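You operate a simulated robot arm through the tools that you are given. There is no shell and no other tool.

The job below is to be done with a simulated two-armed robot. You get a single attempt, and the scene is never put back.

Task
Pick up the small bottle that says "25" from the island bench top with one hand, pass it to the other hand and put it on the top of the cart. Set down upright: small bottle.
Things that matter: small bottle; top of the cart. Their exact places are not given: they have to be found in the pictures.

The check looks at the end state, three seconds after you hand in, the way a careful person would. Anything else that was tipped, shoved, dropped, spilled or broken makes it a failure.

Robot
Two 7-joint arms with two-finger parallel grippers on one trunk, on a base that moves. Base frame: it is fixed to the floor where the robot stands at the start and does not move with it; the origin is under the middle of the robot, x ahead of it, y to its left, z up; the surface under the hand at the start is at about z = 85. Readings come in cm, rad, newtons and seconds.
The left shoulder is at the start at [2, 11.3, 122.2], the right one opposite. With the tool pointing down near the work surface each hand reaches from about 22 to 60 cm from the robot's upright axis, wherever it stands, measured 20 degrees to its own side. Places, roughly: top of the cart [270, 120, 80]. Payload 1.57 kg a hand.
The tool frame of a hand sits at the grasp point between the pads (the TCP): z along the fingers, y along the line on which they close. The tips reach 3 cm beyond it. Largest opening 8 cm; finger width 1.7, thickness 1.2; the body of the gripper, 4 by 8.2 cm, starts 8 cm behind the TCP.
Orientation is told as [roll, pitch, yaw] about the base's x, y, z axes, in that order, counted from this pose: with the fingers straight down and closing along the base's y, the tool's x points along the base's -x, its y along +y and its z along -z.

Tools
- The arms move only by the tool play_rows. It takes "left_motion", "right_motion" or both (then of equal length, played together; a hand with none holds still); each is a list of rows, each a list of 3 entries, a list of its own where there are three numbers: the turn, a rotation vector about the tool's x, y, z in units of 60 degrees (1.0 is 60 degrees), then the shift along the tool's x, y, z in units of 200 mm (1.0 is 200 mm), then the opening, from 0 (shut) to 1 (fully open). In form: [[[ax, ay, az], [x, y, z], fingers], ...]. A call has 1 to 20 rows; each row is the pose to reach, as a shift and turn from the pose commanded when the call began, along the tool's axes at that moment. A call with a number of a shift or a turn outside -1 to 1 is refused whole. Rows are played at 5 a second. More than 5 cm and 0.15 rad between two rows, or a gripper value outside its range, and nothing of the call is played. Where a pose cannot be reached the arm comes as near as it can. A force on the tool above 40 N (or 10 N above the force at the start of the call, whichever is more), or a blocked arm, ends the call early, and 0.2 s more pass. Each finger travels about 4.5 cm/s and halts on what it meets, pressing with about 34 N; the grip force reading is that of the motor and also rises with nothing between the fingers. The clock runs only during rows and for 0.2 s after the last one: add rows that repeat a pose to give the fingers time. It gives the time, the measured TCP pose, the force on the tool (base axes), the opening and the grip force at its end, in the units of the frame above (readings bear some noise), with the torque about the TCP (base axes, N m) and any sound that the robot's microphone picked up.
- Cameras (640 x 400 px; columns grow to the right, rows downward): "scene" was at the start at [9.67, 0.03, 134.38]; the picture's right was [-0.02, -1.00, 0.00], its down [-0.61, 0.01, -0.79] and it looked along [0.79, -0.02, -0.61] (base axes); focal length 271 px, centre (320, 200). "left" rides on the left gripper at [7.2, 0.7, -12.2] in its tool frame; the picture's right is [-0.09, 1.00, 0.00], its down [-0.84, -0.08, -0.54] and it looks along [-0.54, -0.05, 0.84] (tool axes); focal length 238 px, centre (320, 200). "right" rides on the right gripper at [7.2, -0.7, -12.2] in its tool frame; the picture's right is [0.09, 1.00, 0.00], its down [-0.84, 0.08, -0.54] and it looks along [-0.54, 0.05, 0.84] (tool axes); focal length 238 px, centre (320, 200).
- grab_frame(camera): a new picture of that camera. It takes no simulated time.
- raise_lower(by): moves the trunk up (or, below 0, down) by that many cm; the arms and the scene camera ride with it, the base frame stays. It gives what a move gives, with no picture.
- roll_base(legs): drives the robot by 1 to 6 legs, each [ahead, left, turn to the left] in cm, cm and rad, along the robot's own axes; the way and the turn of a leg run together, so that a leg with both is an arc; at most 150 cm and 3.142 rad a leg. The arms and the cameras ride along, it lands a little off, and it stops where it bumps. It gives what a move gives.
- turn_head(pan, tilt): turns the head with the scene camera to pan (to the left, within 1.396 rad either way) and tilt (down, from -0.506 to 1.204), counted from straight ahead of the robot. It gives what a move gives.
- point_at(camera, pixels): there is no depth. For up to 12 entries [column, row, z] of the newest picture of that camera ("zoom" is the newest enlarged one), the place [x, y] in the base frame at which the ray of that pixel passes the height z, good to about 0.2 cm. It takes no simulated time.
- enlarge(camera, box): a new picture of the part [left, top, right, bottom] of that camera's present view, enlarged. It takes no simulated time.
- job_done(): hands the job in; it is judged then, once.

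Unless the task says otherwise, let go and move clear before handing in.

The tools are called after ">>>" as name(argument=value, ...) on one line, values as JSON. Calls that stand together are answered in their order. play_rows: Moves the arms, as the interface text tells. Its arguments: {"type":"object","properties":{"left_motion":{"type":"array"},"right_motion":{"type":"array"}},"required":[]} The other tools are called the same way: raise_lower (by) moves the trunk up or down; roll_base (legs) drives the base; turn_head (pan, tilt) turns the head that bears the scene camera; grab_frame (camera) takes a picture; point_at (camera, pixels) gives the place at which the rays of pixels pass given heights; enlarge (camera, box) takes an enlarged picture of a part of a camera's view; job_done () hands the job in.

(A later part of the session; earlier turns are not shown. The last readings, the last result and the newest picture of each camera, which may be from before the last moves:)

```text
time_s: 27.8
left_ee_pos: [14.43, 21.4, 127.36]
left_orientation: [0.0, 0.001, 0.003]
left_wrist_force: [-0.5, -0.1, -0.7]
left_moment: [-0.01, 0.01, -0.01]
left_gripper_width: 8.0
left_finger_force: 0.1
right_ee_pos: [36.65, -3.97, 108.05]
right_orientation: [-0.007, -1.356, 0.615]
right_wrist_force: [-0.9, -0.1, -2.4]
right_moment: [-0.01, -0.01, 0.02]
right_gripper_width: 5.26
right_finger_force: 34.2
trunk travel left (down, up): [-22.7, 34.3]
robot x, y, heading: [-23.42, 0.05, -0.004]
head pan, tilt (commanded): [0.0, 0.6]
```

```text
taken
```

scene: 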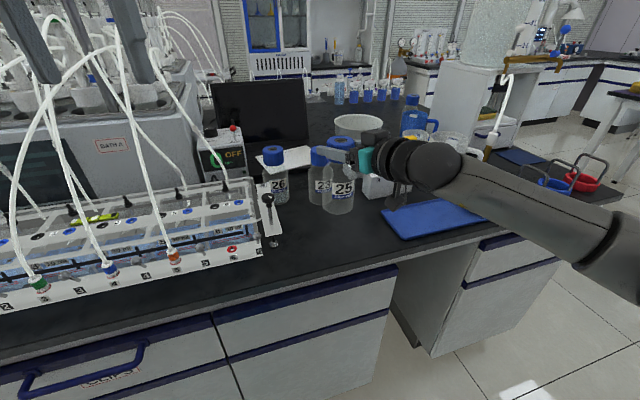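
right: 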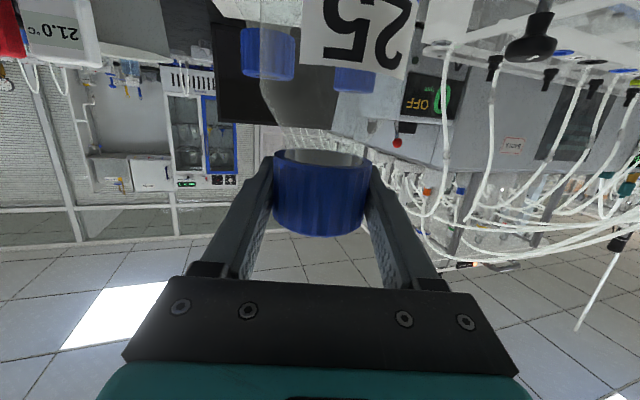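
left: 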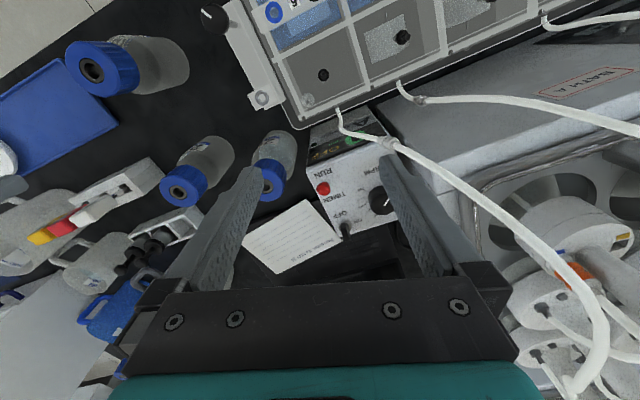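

The bottle came up cleanly (about 2.4 N of weight, grip 34 N) and hangs upright. I bring it back toward the robot, over the bench front at about [22, -5, 112], for the handover.

>>> play_rows(right_motion=[[[0, 0, 0], [-0.004, 0.025, -0.044], 0], [[0, 0, 0], [-0.012, 0.075, -0.13], 0], [[0, 0, 0], [-0.02, 0.127, -0.219], 0], [[0, 0, 0], [-0.028, 0.178, -0.306], 0], [[0, 0, 0], [-0.035, 0.229, -0.394], 0], [[0, 0, 0], [-0.043, 0.279, -0.481], 0], [[0, 0, 0], [-0.051, 0.33, -0.569], 0], [[0, 0, 0], [-0.057, 0.368, -0.634], 0], [[0, 0, 0], [-0.059, 0.381, -0.656], 0], [[0, 0, 0], [-0.059, 0.381, -0.656], 0]])

>>> grab_frame(camera="scene")

>>> grab_frame(camera="left")

```text
time_s: 30.0
left_ee_pos: [14.42, 21.41, 127.37]
left_orientation: [0.001, -0.001, 0.002]
left_wrist_force: [0.3, -0.8, -0.5]
left_moment: [-0.01, 0.0, -0.02]
left_gripper_width: 8.0
left_finger_force: 0.2
right_ee_pos: [21.77, -4.67, 111.96]
right_orientation: [-0.007, -1.357, 0.616]
right_wrist_force: [0.2, -0.3, -2.3]
right_moment: [0.03, 0.02, -0.02]
right_gripper_width: 5.26
right_finger_force: 34.0
trunk travel left (down, up): [-22.7, 34.3]
robot x, y, heading: [-23.79, -0.11, 0.006]
head pan, tilt (commanded): [0.0, 0.6]
```

```text
taken
```

scene: 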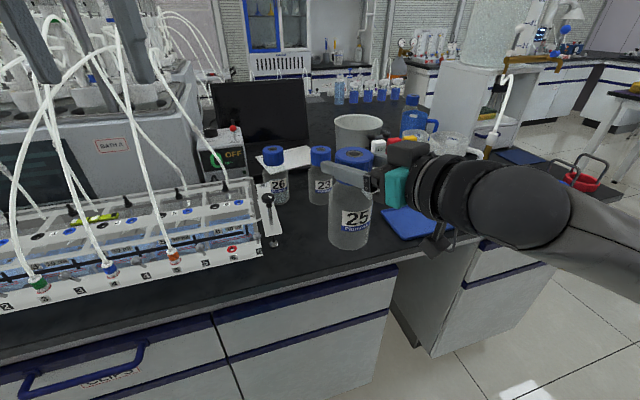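

```text
taken
```

left: 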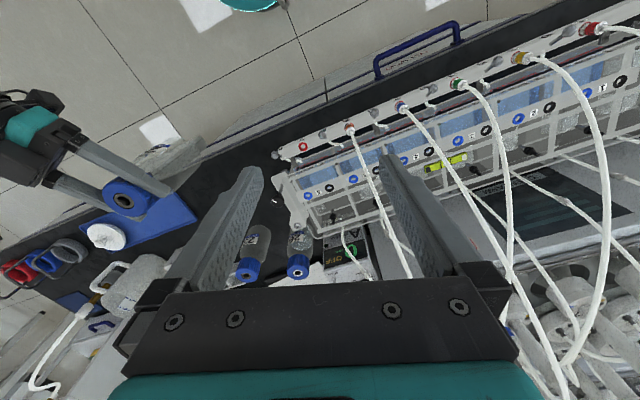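

The bottle hangs upright at about [21.8, -4.7], cap top near z = 113.7 ((355, 157) in scene, (125, 200) in the left view). I now turn the left hand by -55° so its closing line crosses the right hand's, moving it part of the way over, staying high.

>>> point_at(camera="left", pixels=[[124, 200, 113.7], [124, 200, 113.2]])

>>> point_at(camera="scene", pixels=[[355, 156, 113.7], [355, 156, 113.2]])

>>> play_rows(left_motion=[[[0, 0, 0.115], [-0.021, -0.081, -0.006], 1], [[0, 0, 0.229], [-0.043, -0.163, -0.013], 1], [[0, 0, 0.344], [-0.064, -0.244, -0.019], 1], [[0, 0, 0.459], [-0.085, -0.325, -0.025], 1], [[0, 0, 0.573], [-0.106, -0.406, -0.031], 1], [[0, 0, 0.688], [-0.128, -0.488, -0.038], 1], [[0, 0, 0.802], [-0.149, -0.569, -0.044], 1], [[0, 0, 0.917], [-0.17, -0.65, -0.05], 1], [[0, 0, 0.917], [-0.17, -0.65, -0.05], 1]])

>>> grab_frame(camera="left")

>>> grab_frame(camera="scene")

```text
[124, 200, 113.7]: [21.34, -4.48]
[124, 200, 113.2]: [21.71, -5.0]
```

```text
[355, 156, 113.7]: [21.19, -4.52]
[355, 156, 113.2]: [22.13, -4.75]
```

```text
time_s: 32.0
left_ee_pos: [14.18, 6.88, 125.76]
left_orientation: [-0.001, -0.003, -0.958]
left_wrist_force: [-0.6, -0.6, -0.1]
left_moment: [-0.02, -0.03, 0.01]
left_gripper_width: 7.97
left_finger_force: 0.1
left hand out of reach, approached as far as the arm can: row 6, 7, 8, 9
right_ee_pos: [21.67, -4.72, 112.17]
right_orientation: [-0.007, -1.355, 0.614]
right_wrist_force: [0.4, 0.5, -2.5]
right_moment: [-0.02, -0.02, 0.0]
right_gripper_width: 5.26
right_finger_force: 34.5
trunk travel left (down, up): [-22.7, 34.3]
robot x, y, heading: [-23.61, 0.1, -0.004]
head pan, tilt (commanded): [0.0, 0.6]
```

```text
taken
```

left: 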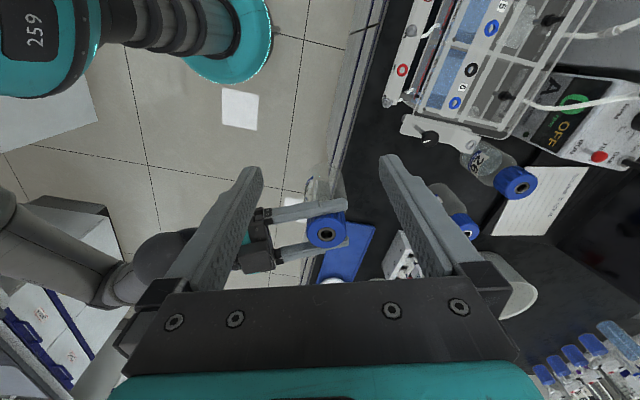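

```text
taken
```

scene: 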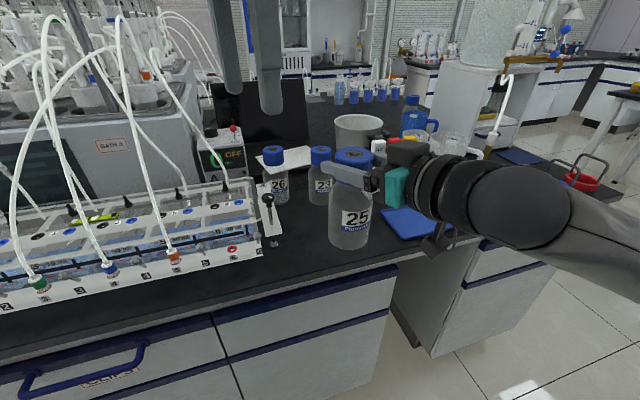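

The left hand hit a reach limit with the full -55° turn (got [14.2, 6.9, 125.8]); both hands are still well apart. I share the turn instead: the right hand turns 25° further left about the cap axis, and the left hand turns back to about -30°, a little lower.

>>> play_rows(left_motion=[[[0, 0, -0.083], [0.007, 0.027, 0.028], 1], [[0, 0, -0.167], [0.014, 0.054, 0.056], 1], [[0, 0, -0.25], [0.02, 0.08, 0.084], 1], [[0, 0, -0.333], [0.027, 0.107, 0.112], 1], [[0, 0, -0.417], [0.034, 0.134, 0.14], 1], [[0, 0, -0.417], [0.034, 0.134, 0.14], 1]], right_motion=[[[-0.081, 0, -0.018], [0, 0, 0], 0], [[-0.163, 0, -0.036], [0, 0, 0], 0], [[-0.244, 0, -0.053], [0, 0, 0], 0], [[-0.326, 0, -0.071], [0, 0, 0], 0], [[-0.407, 0, -0.089], [0, 0, 0], 0], [[-0.407, 0, -0.089], [0, 0, 0], 0]])

>>> grab_frame(camera="left")

>>> grab_frame(camera="scene")

```text
time_s: 33.4
left_ee_pos: [16.08, 9.0, 122.99]
left_orientation: [0.001, 0.0, -0.522]
left_wrist_force: [0.5, 0.2, -0.4]
left_moment: [0.01, -0.01, -0.04]
left_gripper_width: 8.0
left_finger_force: 0.0
right_ee_pos: [21.97, -4.9, 112.01]
right_orientation: [-0.01, -1.356, 0.964]
right_wrist_force: [-0.4, 0.5, -2.7]
right_moment: [0.0, 0.03, -0.01]
right_gripper_width: 5.23
right_finger_force: 33.8
right hand out of reach, approached as far as the arm can: row 5, 6
trunk travel left (down, up): [-22.7, 34.3]
robot x, y, heading: [-23.53, 0.07, 0.0]
head pan, tilt (commanded): [0.0, 0.6]
```

```text
taken
```

left: 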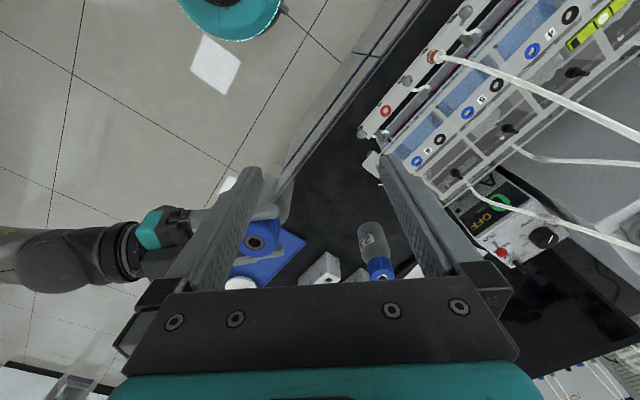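

```text
taken
```

scene: 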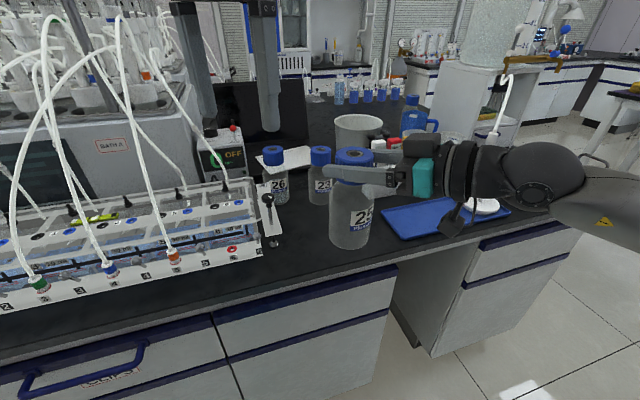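

Both hands are in good poses: right yaw 0.964, left yaw -0.522 (closing lines nearly perpendicular), cap at (258, 240) in the left view. I move the left hand over the cap with its tips about 4 cm above the cap top.

>>> play_rows(left_motion=[[[0, 0, 0], [-0.075, -0.057, 0.0125], 1], [[0, 0, 0], [-0.15, -0.114, 0.025], 1], [[0, 0, 0], [-0.225, -0.17, 0.0375], 1], [[0, 0, 0], [-0.3, -0.227, 0.05], 1], [[0, 0, 0], [-0.374, -0.284, 0.0625], 1], [[0, 0, 0], [-0.449, -0.341, 0.075], 1], [[0, 0, 0], [-0.524, -0.398, 0.0875], 1], [[0, 0, 0], [-0.599, -0.4545, 0.1], 1], [[0, 0, 0], [-0.599, -0.4545, 0.1], 1]])

>>> grab_frame(camera="left")

>>> grab_frame(camera="scene")

>>> grab_frame(camera="right")

```text
time_s: 35.4
left_ee_pos: [21.74, -4.52, 121.06]
left_orientation: [0.0, 0.0, -0.523]
left_wrist_force: [-0.5, -0.7, -0.1]
left_moment: [-0.01, 0.0, -0.03]
left_gripper_width: 7.97
left_finger_force: 0.1
right_ee_pos: [21.83, -4.78, 111.97]
right_orientation: [-0.01, -1.355, 0.965]
right_wrist_force: [0.3, 0.1, -2.1]
right_moment: [0.01, -0.02, 0.03]
right_gripper_width: 5.24
right_finger_force: 33.9
trunk travel left (down, up): [-22.7, 34.3]
robot x, y, heading: [-23.41, -0.21, -0.0]
head pan, tilt (commanded): [0.0, 0.6]
```

```text
taken
```

left: 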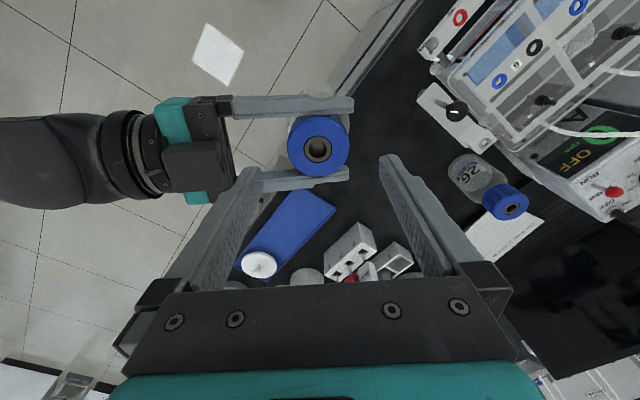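

```text
taken
```

scene: 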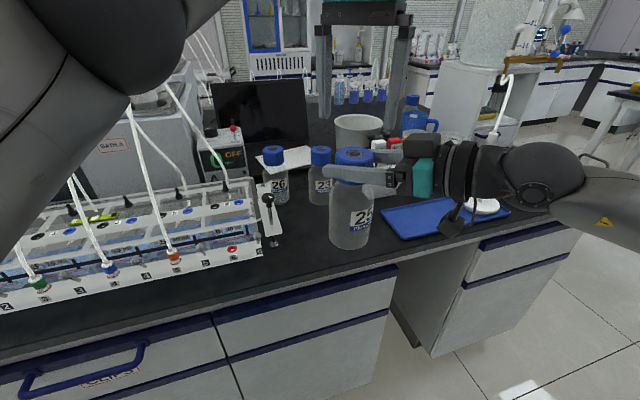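

```text
taken
```

right: 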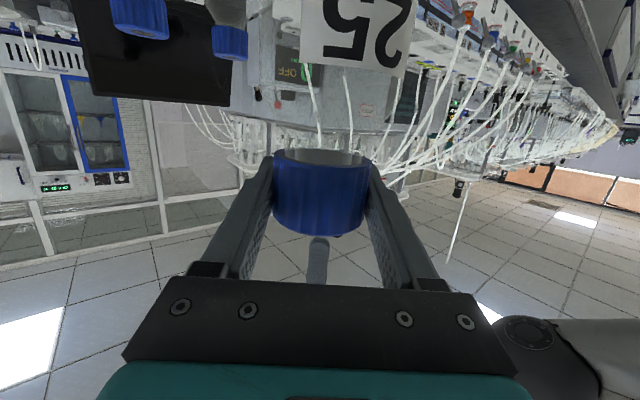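

The left hand is centred above the cap: cap top at (317, 148) vs. the expected (319, 148), and the right hand's fingers lie symmetrically on either side of the left hand's closing line. I descend 7.8 cm with the left gripper open.

>>> play_rows(left_motion=[[[0, 0, 0], [0, -0.008, 0.065], 1], [[0, 0, 0], [0, -0.008, 0.13], 1], [[0, 0, 0], [0, -0.008, 0.195], 1], [[0, 0, 0], [0, -0.008, 0.26], 1], [[0, 0, 0], [0, -0.008, 0.325], 1], [[0, 0, 0], [0, -0.008, 0.39], 1], [[0, 0, 0], [0, -0.008, 0.39], 1]])

>>> grab_frame(camera="left")

>>> enlarge(camera="scene", box=[280, 80, 480, 240])

>>> enlarge(camera="right", box=[220, 110, 420, 290])

```text
time_s: 37.0
left_ee_pos: [21.71, -4.93, 113.15]
left_orientation: [0.0, 0.0, -0.521]
left_wrist_force: [0.7, 0.3, -0.3]
left_moment: [0.02, -0.02, 0.0]
left_gripper_width: 8.02
left_finger_force: 0.0
right_ee_pos: [21.81, -4.73, 112.09]
right_orientation: [-0.008, -1.356, 0.966]
right_wrist_force: [-0.7, -0.7, -2.1]
right_moment: [0.0, -0.01, -0.02]
right_gripper_width: 5.24
right_finger_force: 33.8
trunk travel left (down, up): [-22.7, 34.3]
robot x, y, heading: [-23.61, 0.24, 0.002]
head pan, tilt (commanded): [0.0, 0.6]
```

```text
taken
```

left: 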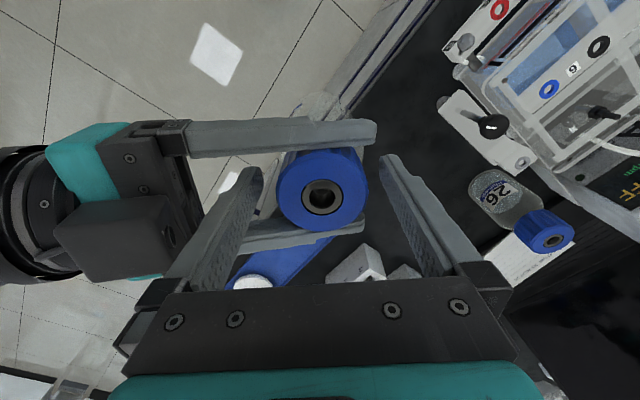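

```text
2.50 times, centred on (380, 160) of scene
```

zoom: 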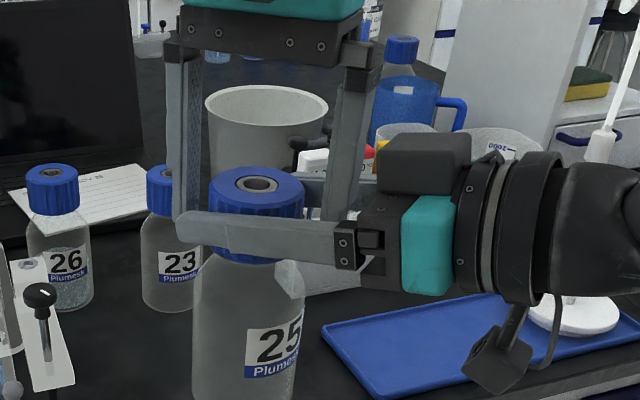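

```text
2.22 times, centred on (320, 200) of right
```

zoom: 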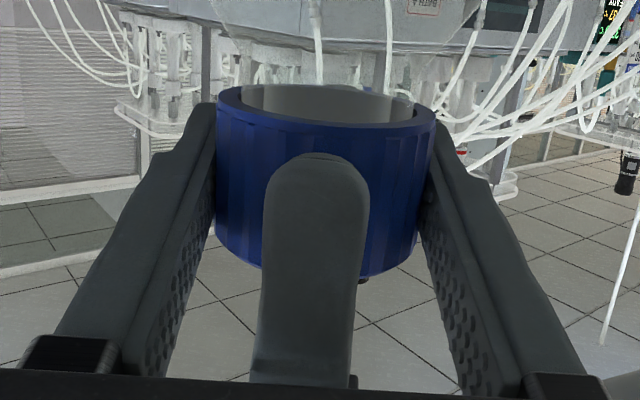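

The left finger sits neatly between the right hand's fingers (right zoom (315, 260)) and both tips reach the cap's lower edge; the cap is 0.17 cm off-centre. I correct that and close the left gripper on the cap.

>>> play_rows(left_motion=[[[0, 0, 0], [0, 0.0085, 0], 1], [[0, 0, 0], [0, 0.0085, 0], 0.85], [[0, 0, 0], [0, 0.0085, 0], 0.75], [[0, 0, 0], [0, 0.0085, 0], 0.7], [[0, 0, 0], [0, 0.0085, 0], 0.65], [[0, 0, 0], [0, 0.0085, 0], 0.4], [[0, 0, 0], [0, 0.0085, 0], 0], [[0, 0, 0], [0, 0.0085, 0], 0], [[0, 0, 0], [0, 0.0085, 0], 0]])

>>> grab_frame(camera="left")

>>> enlarge(camera="scene", box=[280, 80, 480, 240])

```text
time_s: 39.0
left_ee_pos: [21.59, -4.79, 113.2]
left_orientation: [-0.001, 0.0, -0.524]
left_wrist_force: [-1.9, -3.3, 0.2]
left_moment: [-0.13, 0.06, 0.09]
left_gripper_width: 5.38
left_finger_force: 33.9
right_ee_pos: [21.88, -4.79, 112.02]
right_orientation: [-0.007, -1.356, 0.962]
right_wrist_force: [2.5, 1.5, -2.2]
right_moment: [0.09, -0.03, -0.1]
right_gripper_width: 5.26
right_finger_force: 34.3
trunk travel left (down, up): [-22.7, 34.3]
robot x, y, heading: [-23.51, 0.15, -0.004]
head pan, tilt (commanded): [0.0, 0.6]
```

```text
taken
```

left: 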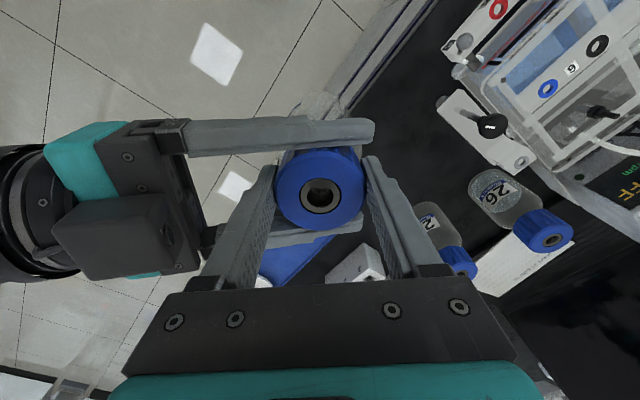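

```text
2.50 times, centred on (380, 160) of scene
```

zoom: 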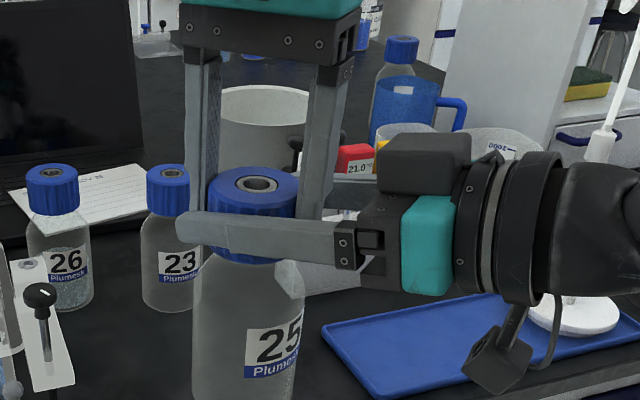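

Both hands now hold the cap (left 5.38 cm / 34 N, right 5.26 cm / 34 N) with only small side forces. I open the right gripper while the left keeps holding.

>>> play_rows(right_motion=[[[0, 0, 0], [0, 0, 0], 0.7], [[0, 0, 0], [0, 0, 0], 0.85], [[0, 0, 0], [0, 0, 0], 1], [[0, 0, 0], [0, 0, 0], 1], [[0, 0, 0], [0, 0, 0], 1]], left_motion=[[[0, 0, 0], [0, 0, 0], 0], [[0, 0, 0], [0, 0, 0], 0], [[0, 0, 0], [0, 0, 0], 0], [[0, 0, 0], [0, 0, 0], 0], [[0, 0, 0], [0, 0, 0], 0]])

>>> grab_frame(camera="left")

>>> enlarge(camera="scene", box=[280, 80, 480, 240])

```text
time_s: 40.2
left_ee_pos: [21.66, -4.84, 113.21]
left_orientation: [0.0, 0.0, -0.521]
left_wrist_force: [-0.9, -0.9, -2.0]
left_moment: [0.0, 0.0, -0.01]
left_gripper_width: 5.38
left_finger_force: 34.1
right_ee_pos: [21.81, -4.81, 112.05]
right_orientation: [-0.008, -1.355, 0.964]
right_wrist_force: [-0.3, 0.4, 0.4]
right_moment: [0.03, 0.03, -0.02]
right_gripper_width: 8.01
right_finger_force: 0.2
trunk travel left (down, up): [-22.7, 34.3]
robot x, y, heading: [-23.82, 0.03, 0.006]
head pan, tilt (commanded): [0.0, 0.6]
```

```text
taken
```

left: 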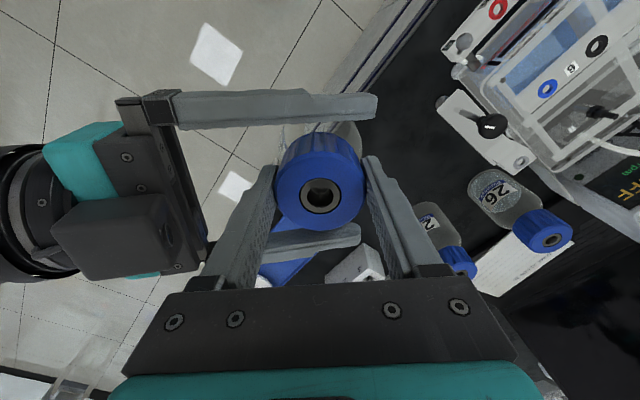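

```text
2.50 times, centred on (380, 160) of scene
```

zoom: 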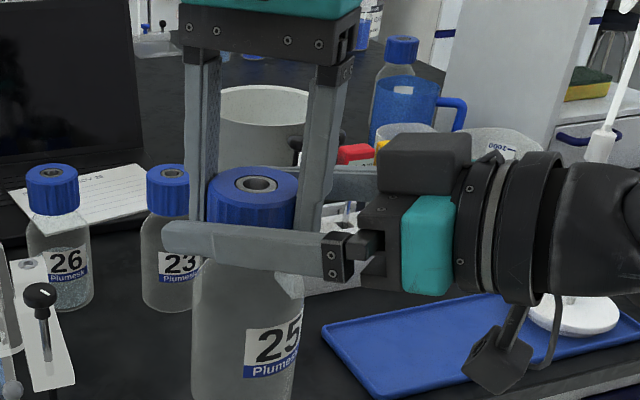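

The right fingers are fully open and free (force back to ~0) while the left hand carries the bottle (-2.0 N). I draw the right hand straight back along its own fingers.

>>> play_rows(right_motion=[[[0, 0, 0], [0, 0, -0.06], 1], [[0, 0, 0], [0, 0, -0.12], 1], [[0, 0, 0], [0, 0, -0.18], 1], [[0, 0, 0], [0, 0, -0.24], 1], [[0, 0, 0], [0, 0, -0.3], 1], [[0, 0, 0], [0, 0, -0.36], 1], [[0, 0, 0], [0, 0, -0.42], 1], [[0, 0, 0], [0, 0, -0.48], 1]])

>>> grab_frame(camera="scene")

>>> grab_frame(camera="left")

```text
time_s: 42.0
left_ee_pos: [21.84, -4.79, 113.09]
left_orientation: [0.0, -0.001, -0.522]
left_wrist_force: [0.0, -0.6, -1.8]
left_moment: [0.0, 0.02, 0.0]
left_gripper_width: 5.4
left_finger_force: 34.0
right_ee_pos: [17.68, -10.66, 113.09]
right_orientation: [-0.012, -1.358, 0.966]
right_wrist_force: [-0.2, 0.8, -0.4]
right_moment: [-0.01, 0.04, -0.01]
right_gripper_width: 7.97
right_finger_force: 0.0
right hand out of reach, approached as far as the arm can: row 3, 4, 6, 7, 8
trunk travel left (down, up): [-22.7, 34.3]
robot x, y, heading: [-23.37, 0.3, 0.006]
head pan, tilt (commanded): [0.0, 0.6]
```

```text
taken
```

scene: 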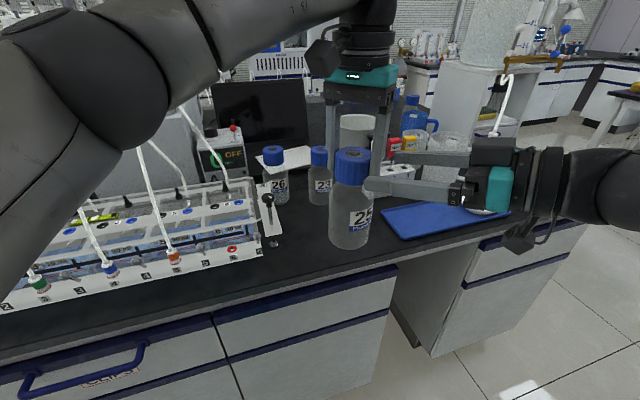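

```text
taken
```

left: 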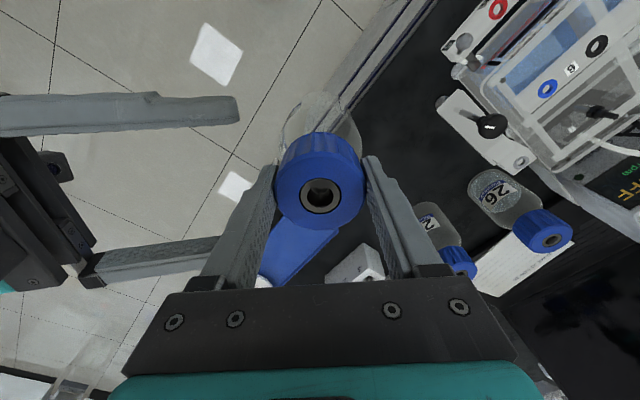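

The right fingertips are already past the cap, but the arm is folding near its limit. I move the right hand away to the right (base -y), clear of the bottle.

>>> play_rows(right_motion=[[[0, 0, 0], [-0.004, -0.061, -0.061], 1], [[0, 0, 0], [-0.008, -0.122, -0.122], 1], [[0, 0, 0], [-0.011, -0.183, -0.184], 1], [[0, 0, 0], [-0.015, -0.245, -0.245], 1], [[0, 0, 0], [-0.019, -0.306, -0.306], 1], [[0, 0, 0], [-0.0225, -0.367, -0.367], 1]])

>>> grab_frame(camera="scene")

```text
time_s: 43.4
left_ee_pos: [21.77, -4.87, 113.12]
left_orientation: [0.0, 0.0, -0.521]
left_wrist_force: [0.6, -0.1, -2.4]
left_moment: [0.01, 0.0, 0.01]
left_gripper_width: 5.39
left_finger_force: 33.9
right_ee_pos: [23.71, -17.11, 112.67]
right_orientation: [-0.006, -1.36, 0.963]
right_wrist_force: [0.7, 0.2, 0.5]
right_moment: [0.01, 0.03, 0.01]
right_gripper_width: 8.0
right_finger_force: 0.1
right hand out of reach, approached as far as the arm can: row 1, 2, 3, 4, 5, 6
trunk travel left (down, up): [-22.7, 34.3]
robot x, y, heading: [-23.74, -0.04, -0.0]
head pan, tilt (commanded): [0.0, 0.6]
```

```text
taken
```

scene: 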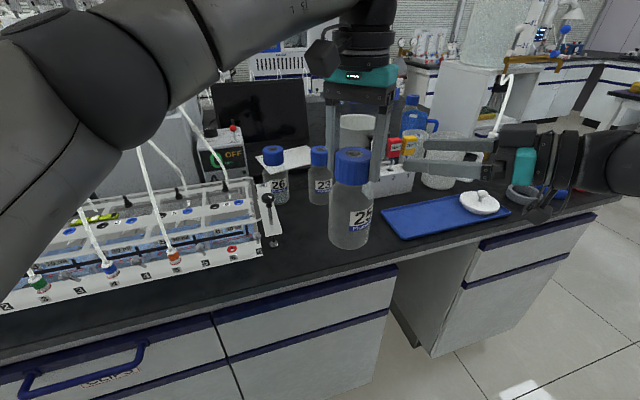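

The handover is done: the left hand alone holds the bottle (34 N, 5.39 cm), the right hand is free at [23.7, -17.1, 112.7]. I now fold the right hand back toward fingers-down so the robot is compact for driving.

>>> play_rows(right_motion=[[[0, 0.13, 0], [-0.034, -0.017, -0.033], 1], [[0, 0.26, 0], [-0.068, -0.034, -0.065], 1], [[0, 0.39, 0], [-0.102, -0.051, -0.098], 1], [[0, 0.52, 0], [-0.136, -0.068, -0.13], 1], [[0, 0.65, 0], [-0.17, -0.085, -0.163], 1], [[0, 0.65, 0], [-0.17, -0.085, -0.163], 1]])

>>> grab_frame(camera="scene")

```text
time_s: 44.8
left_ee_pos: [21.76, -4.74, 113.21]
left_orientation: [0.002, -0.001, -0.522]
left_wrist_force: [0.4, -0.6, -2.0]
left_moment: [-0.02, 0.02, 0.0]
left_gripper_width: 5.39
left_finger_force: 34.3
right_ee_pos: [31.87, -10.83, 108.39]
right_orientation: [0.0, -1.036, 0.959]
right_wrist_force: [0.4, -0.4, 0.0]
right_moment: [0.01, -0.05, 0.01]
right_gripper_width: 8.0
right_finger_force: 0.0
right hand out of reach, approached as far as the arm can: row 1, 2, 3, 4, 5, 6
trunk travel left (down, up): [-22.7, 34.3]
robot x, y, heading: [-23.42, 0.18, 0.005]
head pan, tilt (commanded): [0.0, 0.6]
```

```text
taken
```

scene: 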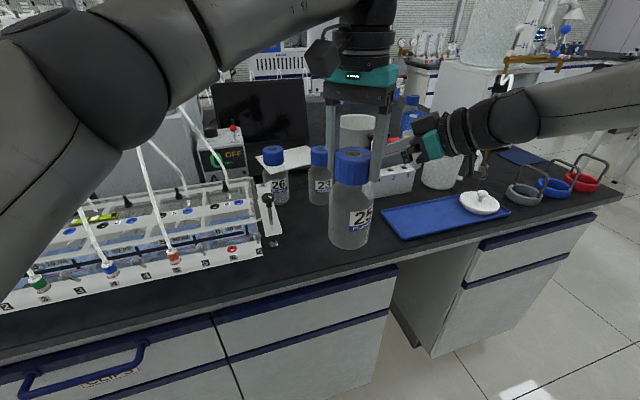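

The right hand drifted to [31.9, -10.8, 108.4] against a joint limit, still high above the rack and away from the bottle. I undo its sideways yaw (turning it back toward straight ahead) while lifting and moving right.

>>> play_rows(right_motion=[[[0.096, 0, 0.057], [-0.011, -0.024, -0.046], 1], [[0.191, 0, 0.113], [-0.023, -0.048, -0.093], 1], [[0.287, 0, 0.17], [-0.034, -0.072, -0.139], 1], [[0.383, 0, 0.226], [-0.045, -0.096, -0.185], 1], [[0.478, 0, 0.283], [-0.057, -0.12, -0.232], 1], [[0.574, 0, 0.339], [-0.068, -0.144, -0.278], 1], [[0.574, 0, 0.339], [-0.068, -0.144, -0.278], 1]])

>>> grab_frame(camera="scene")

```text
time_s: 46.4
left_ee_pos: [21.72, -4.78, 113.06]
left_orientation: [0.0, -0.001, -0.521]
left_wrist_force: [0.1, -0.5, -1.6]
left_moment: [-0.01, 0.0, 0.0]
left_gripper_width: 5.41
left_finger_force: 34.1
right_ee_pos: [32.08, -15.89, 112.58]
right_orientation: [-0.001, -1.036, 0.26]
right_wrist_force: [-0.3, 0.5, 0.4]
right_moment: [-0.02, -0.01, 0.0]
right_gripper_width: 7.98
right_finger_force: 0.1
right hand out of reach, approached as far as the arm can: row 1, 2, 3
trunk travel left (down, up): [-22.7, 34.3]
robot x, y, heading: [-23.52, 0.39, 0.001]
head pan, tilt (commanded): [0.0, 0.6]
```

```text
taken
```

scene: 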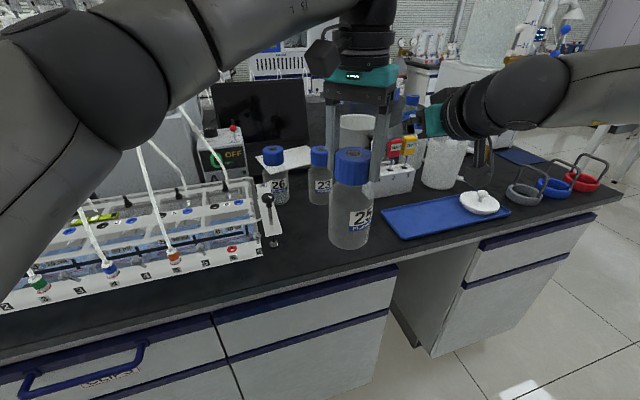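

The right hand is free of the limit now (last rows reached, [32.1, -15.9, 112.6], yaw 0.26). I finish turning it to fingers-down.

>>> play_rows(right_motion=[[[0, 0.124, 0], [0.004, -0.002, -0.044], 1], [[0, 0.247, 0], [0.008, -0.005, -0.087], 1], [[0, 0.371, 0], [0.011, -0.008, -0.131], 1], [[0, 0.495, 0], [0.015, -0.01, -0.174], 1], [[0, 0.618, 0], [0.019, -0.012, -0.218], 1], [[0, 0.742, 0], [0.022, -0.015, -0.261], 1], [[0, 0.865, 0], [0.026, -0.018, -0.305], 1], [[0, 0.985, 0], [0.03, -0.02, -0.348], 1], [[0, 0.985, 0], [0.03, -0.02, -0.348], 1]])

>>> grab_frame(camera="scene")

```text
time_s: 48.4
left_ee_pos: [21.76, -4.78, 113.22]
left_orientation: [0.001, -0.001, -0.522]
left_wrist_force: [-0.4, -0.1, -2.3]
left_moment: [0.01, -0.04, 0.02]
left_gripper_width: 5.39
left_finger_force: 35.0
right_ee_pos: [26.3, -18.02, 115.87]
right_orientation: [-0.001, -0.003, 0.262]
right_wrist_force: [0.1, -0.3, -1.1]
right_moment: [0.02, 0.01, -0.01]
right_gripper_width: 8.01
right_finger_force: 0.0
trunk travel left (down, up): [-22.7, 34.3]
robot x, y, heading: [-23.48, -0.07, 0.003]
head pan, tilt (commanded): [0.0, 0.6]
```

```text
taken
```

scene: 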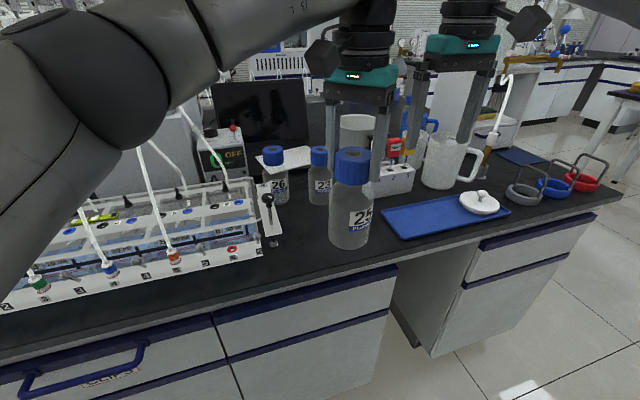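

The right hand is fingers-down again and clear of the bottle. I raise the trunk to look over the bench for the cart and the way there.

>>> raise_lower(by=24)

>>> turn_head(pan=0.45, tilt=0.35)

>>> grab_frame(camera="scene")

>>> turn_head(pan=-0.5, tilt=0.35)

>>> grab_frame(camera="scene")

>>> turn_head(pan=-1.2, tilt=0.5)

>>> grab_frame(camera="scene")

```text
time_s: 50.9
left_ee_pos: [21.67, -4.82, 137.19]
left_orientation: [-0.001, -0.002, -0.522]
left_wrist_force: [-0.6, -1.4, -3.6]
left_moment: [0.02, -0.03, 0.03]
left_gripper_width: 5.38
left_finger_force: 33.9
right_ee_pos: [26.27, -18.06, 139.89]
right_orientation: [0.002, -0.006, 0.26]
right_wrist_force: [0.7, 0.5, 0.6]
right_moment: [-0.03, -0.02, 0.0]
right_gripper_width: 8.0
right_finger_force: 0.0
trunk travel left (down, up): [-46.7, 10.3]
robot x, y, heading: [-23.63, -0.07, 0.005]
head pan, tilt (commanded): [0.0, 0.6]
```

```text
time_s: 51.8
left_ee_pos: [21.78, -4.81, 137.13]
left_orientation: [-0.001, 0.001, -0.521]
left_wrist_force: [0.8, -0.2, -3.3]
left_moment: [-0.01, 0.03, -0.04]
left_gripper_width: 5.38
left_finger_force: 34.0
right_ee_pos: [26.27, -18.08, 139.85]
right_orientation: [0.001, -0.006, 0.259]
right_wrist_force: [0.5, -0.6, -0.6]
right_moment: [0.01, 0.02, -0.02]
right_gripper_width: 7.99
right_finger_force: 0.1
trunk travel left (down, up): [-46.7, 10.3]
robot x, y, heading: [-23.54, -0.28, 0.001]
head pan, tilt (commanded): [0.45, 0.351]
```

```text
taken
```

scene: 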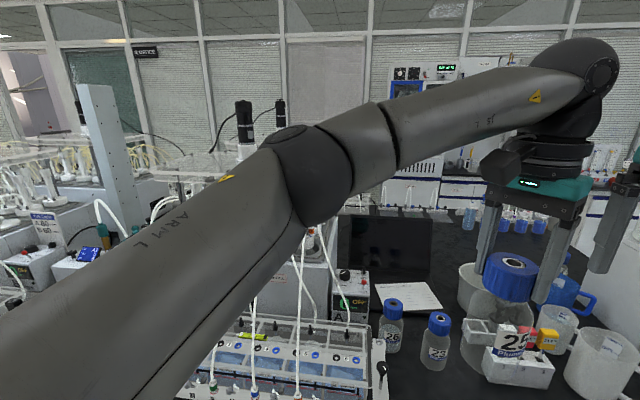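

```text
time_s: 53.0
left_ee_pos: [21.7, -4.81, 137.12]
left_orientation: [-0.001, 0.001, -0.522]
left_wrist_force: [-0.5, -0.7, -2.1]
left_moment: [-0.03, 0.05, 0.0]
left_gripper_width: 5.39
left_finger_force: 34.1
right_ee_pos: [26.31, -18.2, 139.95]
right_orientation: [0.0, -0.006, 0.261]
right_wrist_force: [-0.6, 0.0, -0.2]
right_moment: [-0.01, -0.04, -0.02]
right_gripper_width: 7.99
right_finger_force: 0.0
trunk travel left (down, up): [-46.7, 10.3]
robot x, y, heading: [-22.99, -0.13, 0.009]
head pan, tilt (commanded): [-0.499, 0.351]
```

```text
taken
```

scene: 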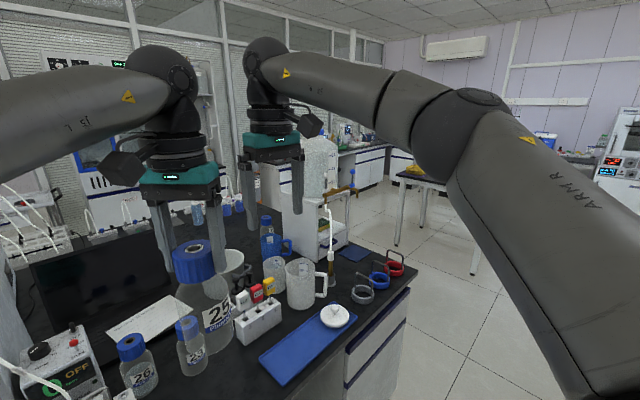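

```text
time_s: 54.1
left_ee_pos: [21.72, -4.85, 137.26]
left_orientation: [-0.002, -0.001, -0.522]
left_wrist_force: [-0.4, 0.0, -2.1]
left_moment: [0.02, -0.03, 0.02]
left_gripper_width: 5.37
left_finger_force: 33.6
right_ee_pos: [26.35, -18.18, 139.97]
right_orientation: [0.0, -0.005, 0.259]
right_wrist_force: [-0.6, -0.6, 0.6]
right_moment: [0.04, -0.05, 0.01]
right_gripper_width: 7.98
right_finger_force: 0.1
trunk travel left (down, up): [-46.7, 10.3]
robot x, y, heading: [-22.97, -0.0, 0.002]
head pan, tilt (commanded): [-1.201, 0.499]
```

```text
taken
```

scene: 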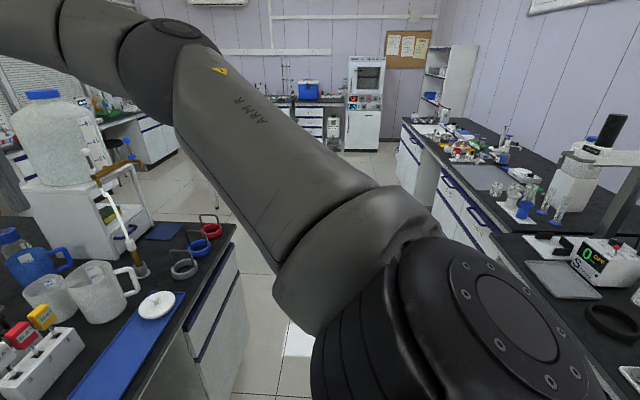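

The cart itself is still hidden behind the bath; the way around the island's right end (corner near (235, 228) here) looks free. I measure the corner and the opposite bench edge to plan the drive.

>>> point_at(camera="scene", pixels=[[234, 228, 85], [405, 122, 85], [485, 230, 85], [525, 283, 85], [430, 205, 0], [165, 160, 0], [150, 222, 85], [345, 150, 0], [410, 190, 0]])

>>> turn_head(pan=-0.75, tilt=0.45)

>>> grab_frame(camera="scene")

```text
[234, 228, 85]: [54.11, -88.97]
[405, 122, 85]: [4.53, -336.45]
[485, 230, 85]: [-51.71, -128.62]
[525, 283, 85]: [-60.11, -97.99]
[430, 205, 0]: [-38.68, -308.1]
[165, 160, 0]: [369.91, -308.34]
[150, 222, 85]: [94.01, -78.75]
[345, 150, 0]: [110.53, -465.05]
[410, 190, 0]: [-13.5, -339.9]
```

```text
time_s: 55.0
left_ee_pos: [21.66, -4.82, 137.18]
left_orientation: [-0.001, 0.0, -0.523]
left_wrist_force: [0.7, -0.4, -2.5]
left_moment: [-0.03, 0.0, 0.0]
left_gripper_width: 5.38
left_finger_force: 33.9
right_ee_pos: [26.31, -18.24, 139.91]
right_orientation: [0.002, -0.006, 0.26]
right_wrist_force: [-0.4, -0.4, -0.1]
right_moment: [0.01, -0.02, -0.01]
right_gripper_width: 7.99
right_finger_force: 0.1
trunk travel left (down, up): [-46.7, 10.3]
robot x, y, heading: [-23.12, 0.02, 0.004]
head pan, tilt (commanded): [-0.75, 0.45]
```

```text
taken
```

scene: 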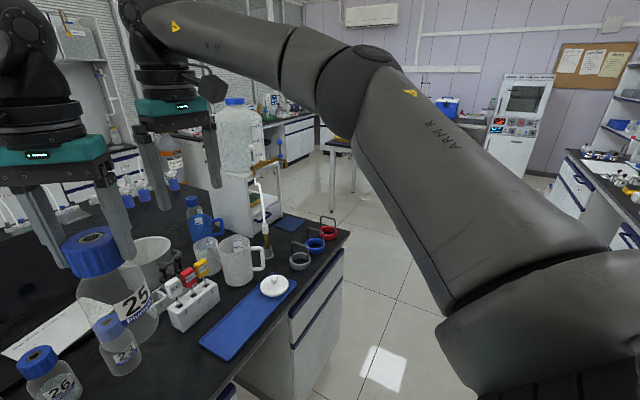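

The island's right corner is near [54, -89]; a black-topped table stands beyond at (345, 145). I measure that table's legs and the stand with the carboy before driving.

>>> point_at(camera="scene", pixels=[[332, 211, 0], [353, 192, 0], [323, 147, 85], [240, 235, 85], [285, 215, 85], [300, 165, 0], [315, 150, 0]])

>>> enlarge(camera="scene", box=[200, 80, 420, 260])

```text
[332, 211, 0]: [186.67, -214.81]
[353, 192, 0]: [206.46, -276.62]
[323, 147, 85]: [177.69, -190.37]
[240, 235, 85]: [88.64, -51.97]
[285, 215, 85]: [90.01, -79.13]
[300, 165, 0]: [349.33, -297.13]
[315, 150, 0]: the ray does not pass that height
```

```text
2.22 times, centred on (310, 170) of scene
```

zoom: 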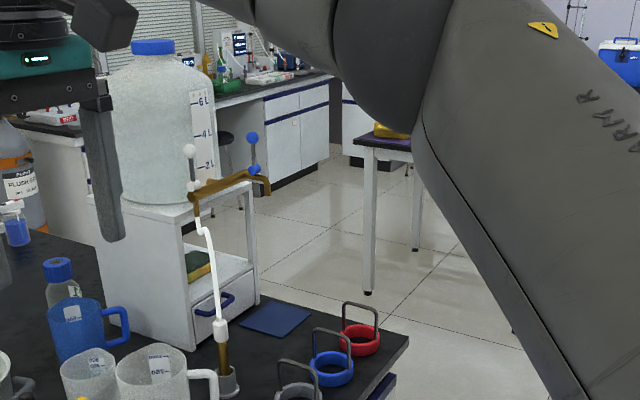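

The lane between the island end and the black table is about 150 cm wide (table leg at [187, -215], island end edge through [54, -89]). With the hands high (bottle bottom near z = 123) I slide right along the island in two legs, keeping to the aisle's middle.

>>> roll_base(legs=[[26.7, -83.3, 0], [26.7, -83.3, 0]])

>>> turn_head(pan=0.0, tilt=0.4)

>>> grab_frame(camera="scene")

>>> turn_head(pan=0.6, tilt=0.4)

>>> grab_frame(camera="scene")

```text
time_s: 63.7
left_ee_pos: [74.29, -169.07, 137.14]
left_orientation: [0.0, 0.001, -0.531]
left_wrist_force: [-0.1, -0.3, -2.4]
left_moment: [0.02, -0.01, 0.01]
left_gripper_width: 5.4
left_finger_force: 33.9
right_ee_pos: [78.81, -182.34, 140.01]
right_orientation: [0.0, -0.006, 0.252]
right_wrist_force: [0.1, -0.3, -0.2]
right_moment: [0.02, -0.03, 0.0]
right_gripper_width: 7.99
right_finger_force: 0.1
trunk travel left (down, up): [-46.7, 10.3]
robot x, y, heading: [28.75, -163.87, -0.01]
head pan, tilt (commanded): [-0.75, 0.45]
```

```text
time_s: 64.8
left_ee_pos: [74.22, -169.01, 137.17]
left_orientation: [0.001, 0.0, -0.531]
left_wrist_force: [-0.3, -0.2, -3.4]
left_moment: [-0.01, 0.02, 0.01]
left_gripper_width: 5.38
left_finger_force: 34.5
right_ee_pos: [78.8, -182.47, 139.79]
right_orientation: [0.001, -0.006, 0.254]
right_wrist_force: [-0.2, -0.6, 0.3]
right_moment: [0.04, 0.01, 0.02]
right_gripper_width: 8.0
right_finger_force: 0.1
trunk travel left (down, up): [-46.7, 10.3]
robot x, y, heading: [29.02, -163.83, -0.004]
head pan, tilt (commanded): [0.0, 0.4]
```

```text
taken
```

scene: 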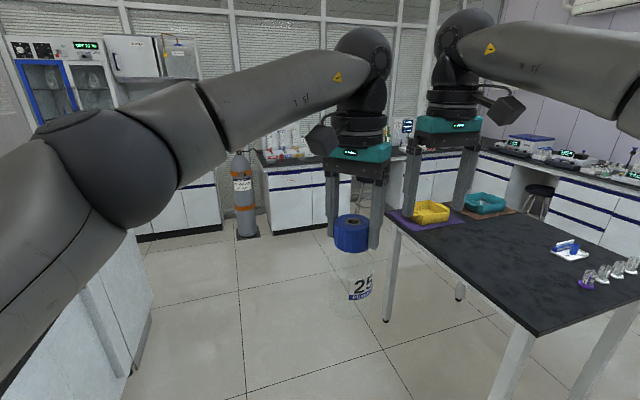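

```text
time_s: 65.8
left_ee_pos: [74.27, -168.99, 137.27]
left_orientation: [-0.001, 0.0, -0.533]
left_wrist_force: [0.3, -0.5, -2.3]
left_moment: [0.05, 0.03, 0.01]
left_gripper_width: 5.36
left_finger_force: 34.4
right_ee_pos: [78.78, -182.32, 139.91]
right_orientation: [0.002, -0.004, 0.251]
right_wrist_force: [0.8, -1.0, -0.9]
right_moment: [0.01, -0.03, 0.01]
right_gripper_width: 7.97
right_finger_force: 0.1
trunk travel left (down, up): [-46.7, 10.3]
robot x, y, heading: [29.06, -164.08, -0.01]
head pan, tilt (commanded): [0.6, 0.4]
```

```text
taken
```

scene: 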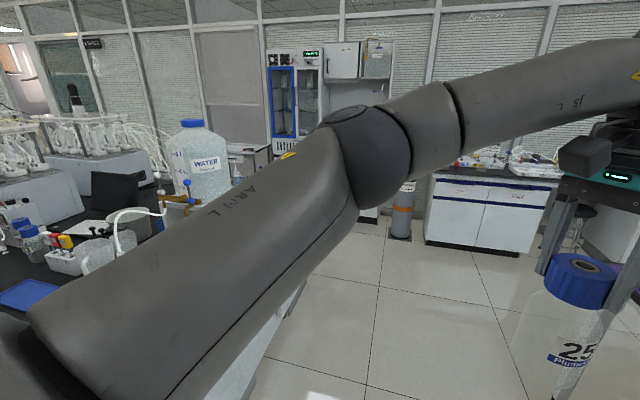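

The slide went well: robot at [29, -164], bottle firmly held (33–34 N). The lane ahead between the island end (left) and the black table (right, leg at (387, 320)) is clear, so I turn 0.31 rad left to align with it and drive 130 cm ahead.

>>> roll_base(legs=[[0, 0, 0.31], [130, 0, 0]])

>>> turn_head(pan=0.7, tilt=0.4)

>>> grab_frame(camera="scene")

>>> turn_head(pan=1.35, tilt=0.4)

>>> grab_frame(camera="scene")

```text
time_s: 73.3
left_ee_pos: [197.06, -115.99, 137.26]
left_orientation: [-0.001, 0.001, -0.214]
left_wrist_force: [0.1, -0.1, -3.1]
left_moment: [0.0, 0.03, -0.05]
left_gripper_width: 5.38
left_finger_force: 34.0
right_ee_pos: [205.57, -127.46, 139.94]
right_orientation: [-0.002, -0.005, 0.567]
right_wrist_force: [0.4, 0.2, 0.4]
right_moment: [0.02, 0.0, 0.02]
right_gripper_width: 8.0
right_finger_force: 0.1
trunk travel left (down, up): [-46.7, 10.3]
robot x, y, heading: [152.27, -125.07, 0.305]
head pan, tilt (commanded): [0.6, 0.4]
```

```text
time_s: 74.0
left_ee_pos: [196.98, -116.06, 137.06]
left_orientation: [0.001, 0.001, -0.215]
left_wrist_force: [0.5, -0.3, -2.1]
left_moment: [0.01, 0.02, 0.01]
left_gripper_width: 5.36
left_finger_force: 33.6
right_ee_pos: [205.45, -127.49, 139.88]
right_orientation: [0.0, -0.005, 0.567]
right_wrist_force: [-0.8, 0.2, 0.0]
right_moment: [-0.01, -0.03, -0.03]
right_gripper_width: 8.02
right_finger_force: 0.1
trunk travel left (down, up): [-46.7, 10.3]
robot x, y, heading: [152.21, -125.24, 0.31]
head pan, tilt (commanded): [0.7, 0.4]
```

```text
taken
```

scene: 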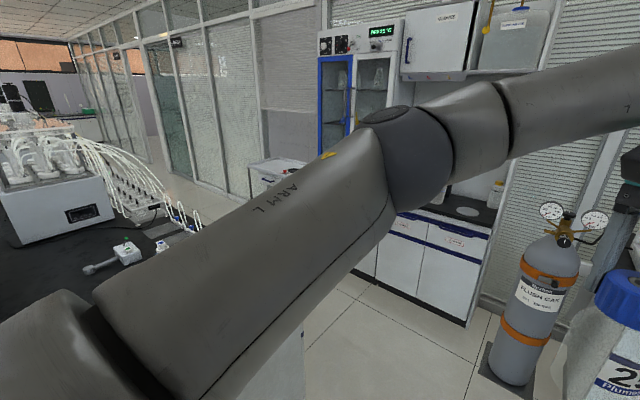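

```text
time_s: 75.0
left_ee_pos: [196.99, -116.06, 137.14]
left_orientation: [0.001, 0.002, -0.213]
left_wrist_force: [0.0, -0.1, -2.0]
left_moment: [-0.03, -0.01, -0.02]
left_gripper_width: 5.34
left_finger_force: 34.1
right_ee_pos: [205.44, -127.51, 139.86]
right_orientation: [0.001, -0.006, 0.568]
right_wrist_force: [0.5, 1.0, 0.3]
right_moment: [-0.01, -0.02, 0.0]
right_gripper_width: 7.99
right_finger_force: 0.0
trunk travel left (down, up): [-46.7, 10.3]
robot x, y, heading: [152.11, -124.96, 0.308]
head pan, tilt (commanded): [1.349, 0.4]
```

```text
taken
```

scene: 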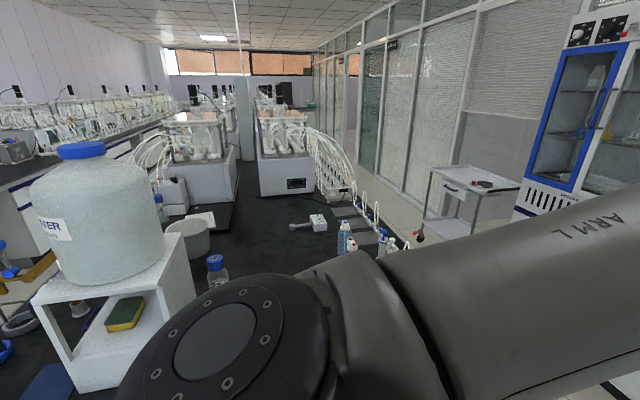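

The cart comes into view: a white trolley near (470, 195), left of the blue-framed cabinet, with a small dark object on its top at (485, 183). I enlarge it and measure.

>>> enlarge(camera="scene", box=[390, 130, 560, 260])

>>> point_at(camera="scene", pixels=[[432, 168, 80], [478, 195, 80], [520, 186, 80], [462, 165, 80], [485, 185, 80], [425, 240, 0], [400, 245, 85], [335, 190, 85]])

```text
3.08 times, centred on (475, 195) of scene
```

zoom: 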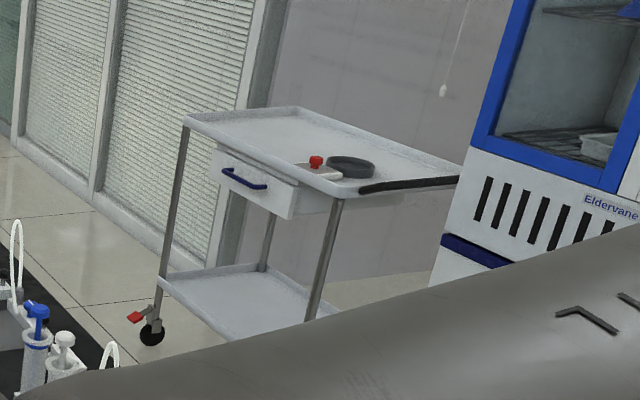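

```text
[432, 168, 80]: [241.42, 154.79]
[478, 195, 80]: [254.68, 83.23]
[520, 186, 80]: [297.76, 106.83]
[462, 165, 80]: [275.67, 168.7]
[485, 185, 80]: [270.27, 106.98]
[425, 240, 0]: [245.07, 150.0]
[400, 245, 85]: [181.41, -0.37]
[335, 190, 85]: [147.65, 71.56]
```

The cart top spans roughly from [241, 155] and [259, 87] (front side) to [298, 108] and [281, 168] (back); a ring and a red-knobbed device sit at its near end around [270, 107], leaving the far two thirds free. I now measure the cylinder, sink bench and tall cabinet that I must pass.

>>> turn_head(pan=0.25, tilt=0.55)

>>> grab_frame(camera="scene")

>>> turn_head(pan=0.9, tilt=0.6)

>>> grab_frame(camera="scene")

```text
time_s: 76.3
left_ee_pos: [197.03, -116.0, 137.22]
left_orientation: [0.002, 0.0, -0.215]
left_wrist_force: [-0.5, 0.0, -2.8]
left_moment: [0.0, -0.03, -0.02]
left_gripper_width: 5.38
left_finger_force: 34.0
right_ee_pos: [205.43, -127.36, 139.95]
right_orientation: [0.0, -0.004, 0.566]
right_wrist_force: [-0.4, -0.7, 0.0]
right_moment: [0.03, 0.01, 0.03]
right_gripper_width: 8.01
right_finger_force: 0.0
trunk travel left (down, up): [-46.7, 10.3]
robot x, y, heading: [152.32, -125.07, 0.308]
head pan, tilt (commanded): [0.25, 0.55]
```

```text
taken
```

scene: 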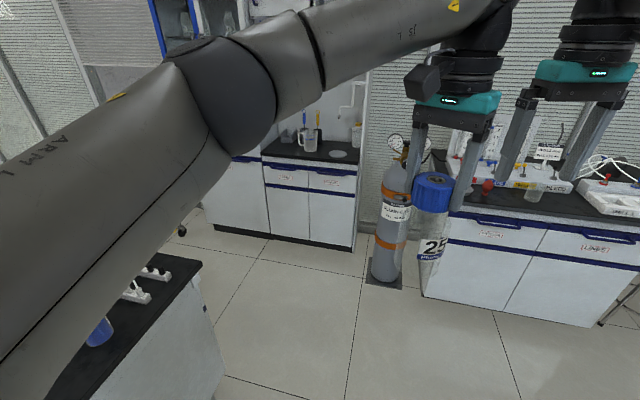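

```text
time_s: 77.4
left_ee_pos: [197.06, -116.0, 137.24]
left_orientation: [-0.001, -0.001, -0.214]
left_wrist_force: [0.4, 0.6, -2.4]
left_moment: [0.0, 0.02, 0.01]
left_gripper_width: 5.36
left_finger_force: 34.1
right_ee_pos: [205.45, -127.35, 140.0]
right_orientation: [-0.001, -0.004, 0.569]
right_wrist_force: [-0.3, -0.3, 0.4]
right_moment: [0.02, -0.01, -0.02]
right_gripper_width: 8.01
right_finger_force: 0.2
trunk travel left (down, up): [-46.7, 10.3]
robot x, y, heading: [152.27, -124.9, 0.313]
head pan, tilt (commanded): [0.901, 0.6]
```

```text
taken
```

scene: 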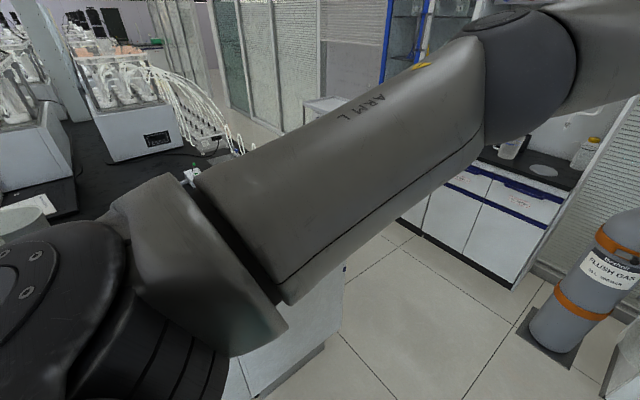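

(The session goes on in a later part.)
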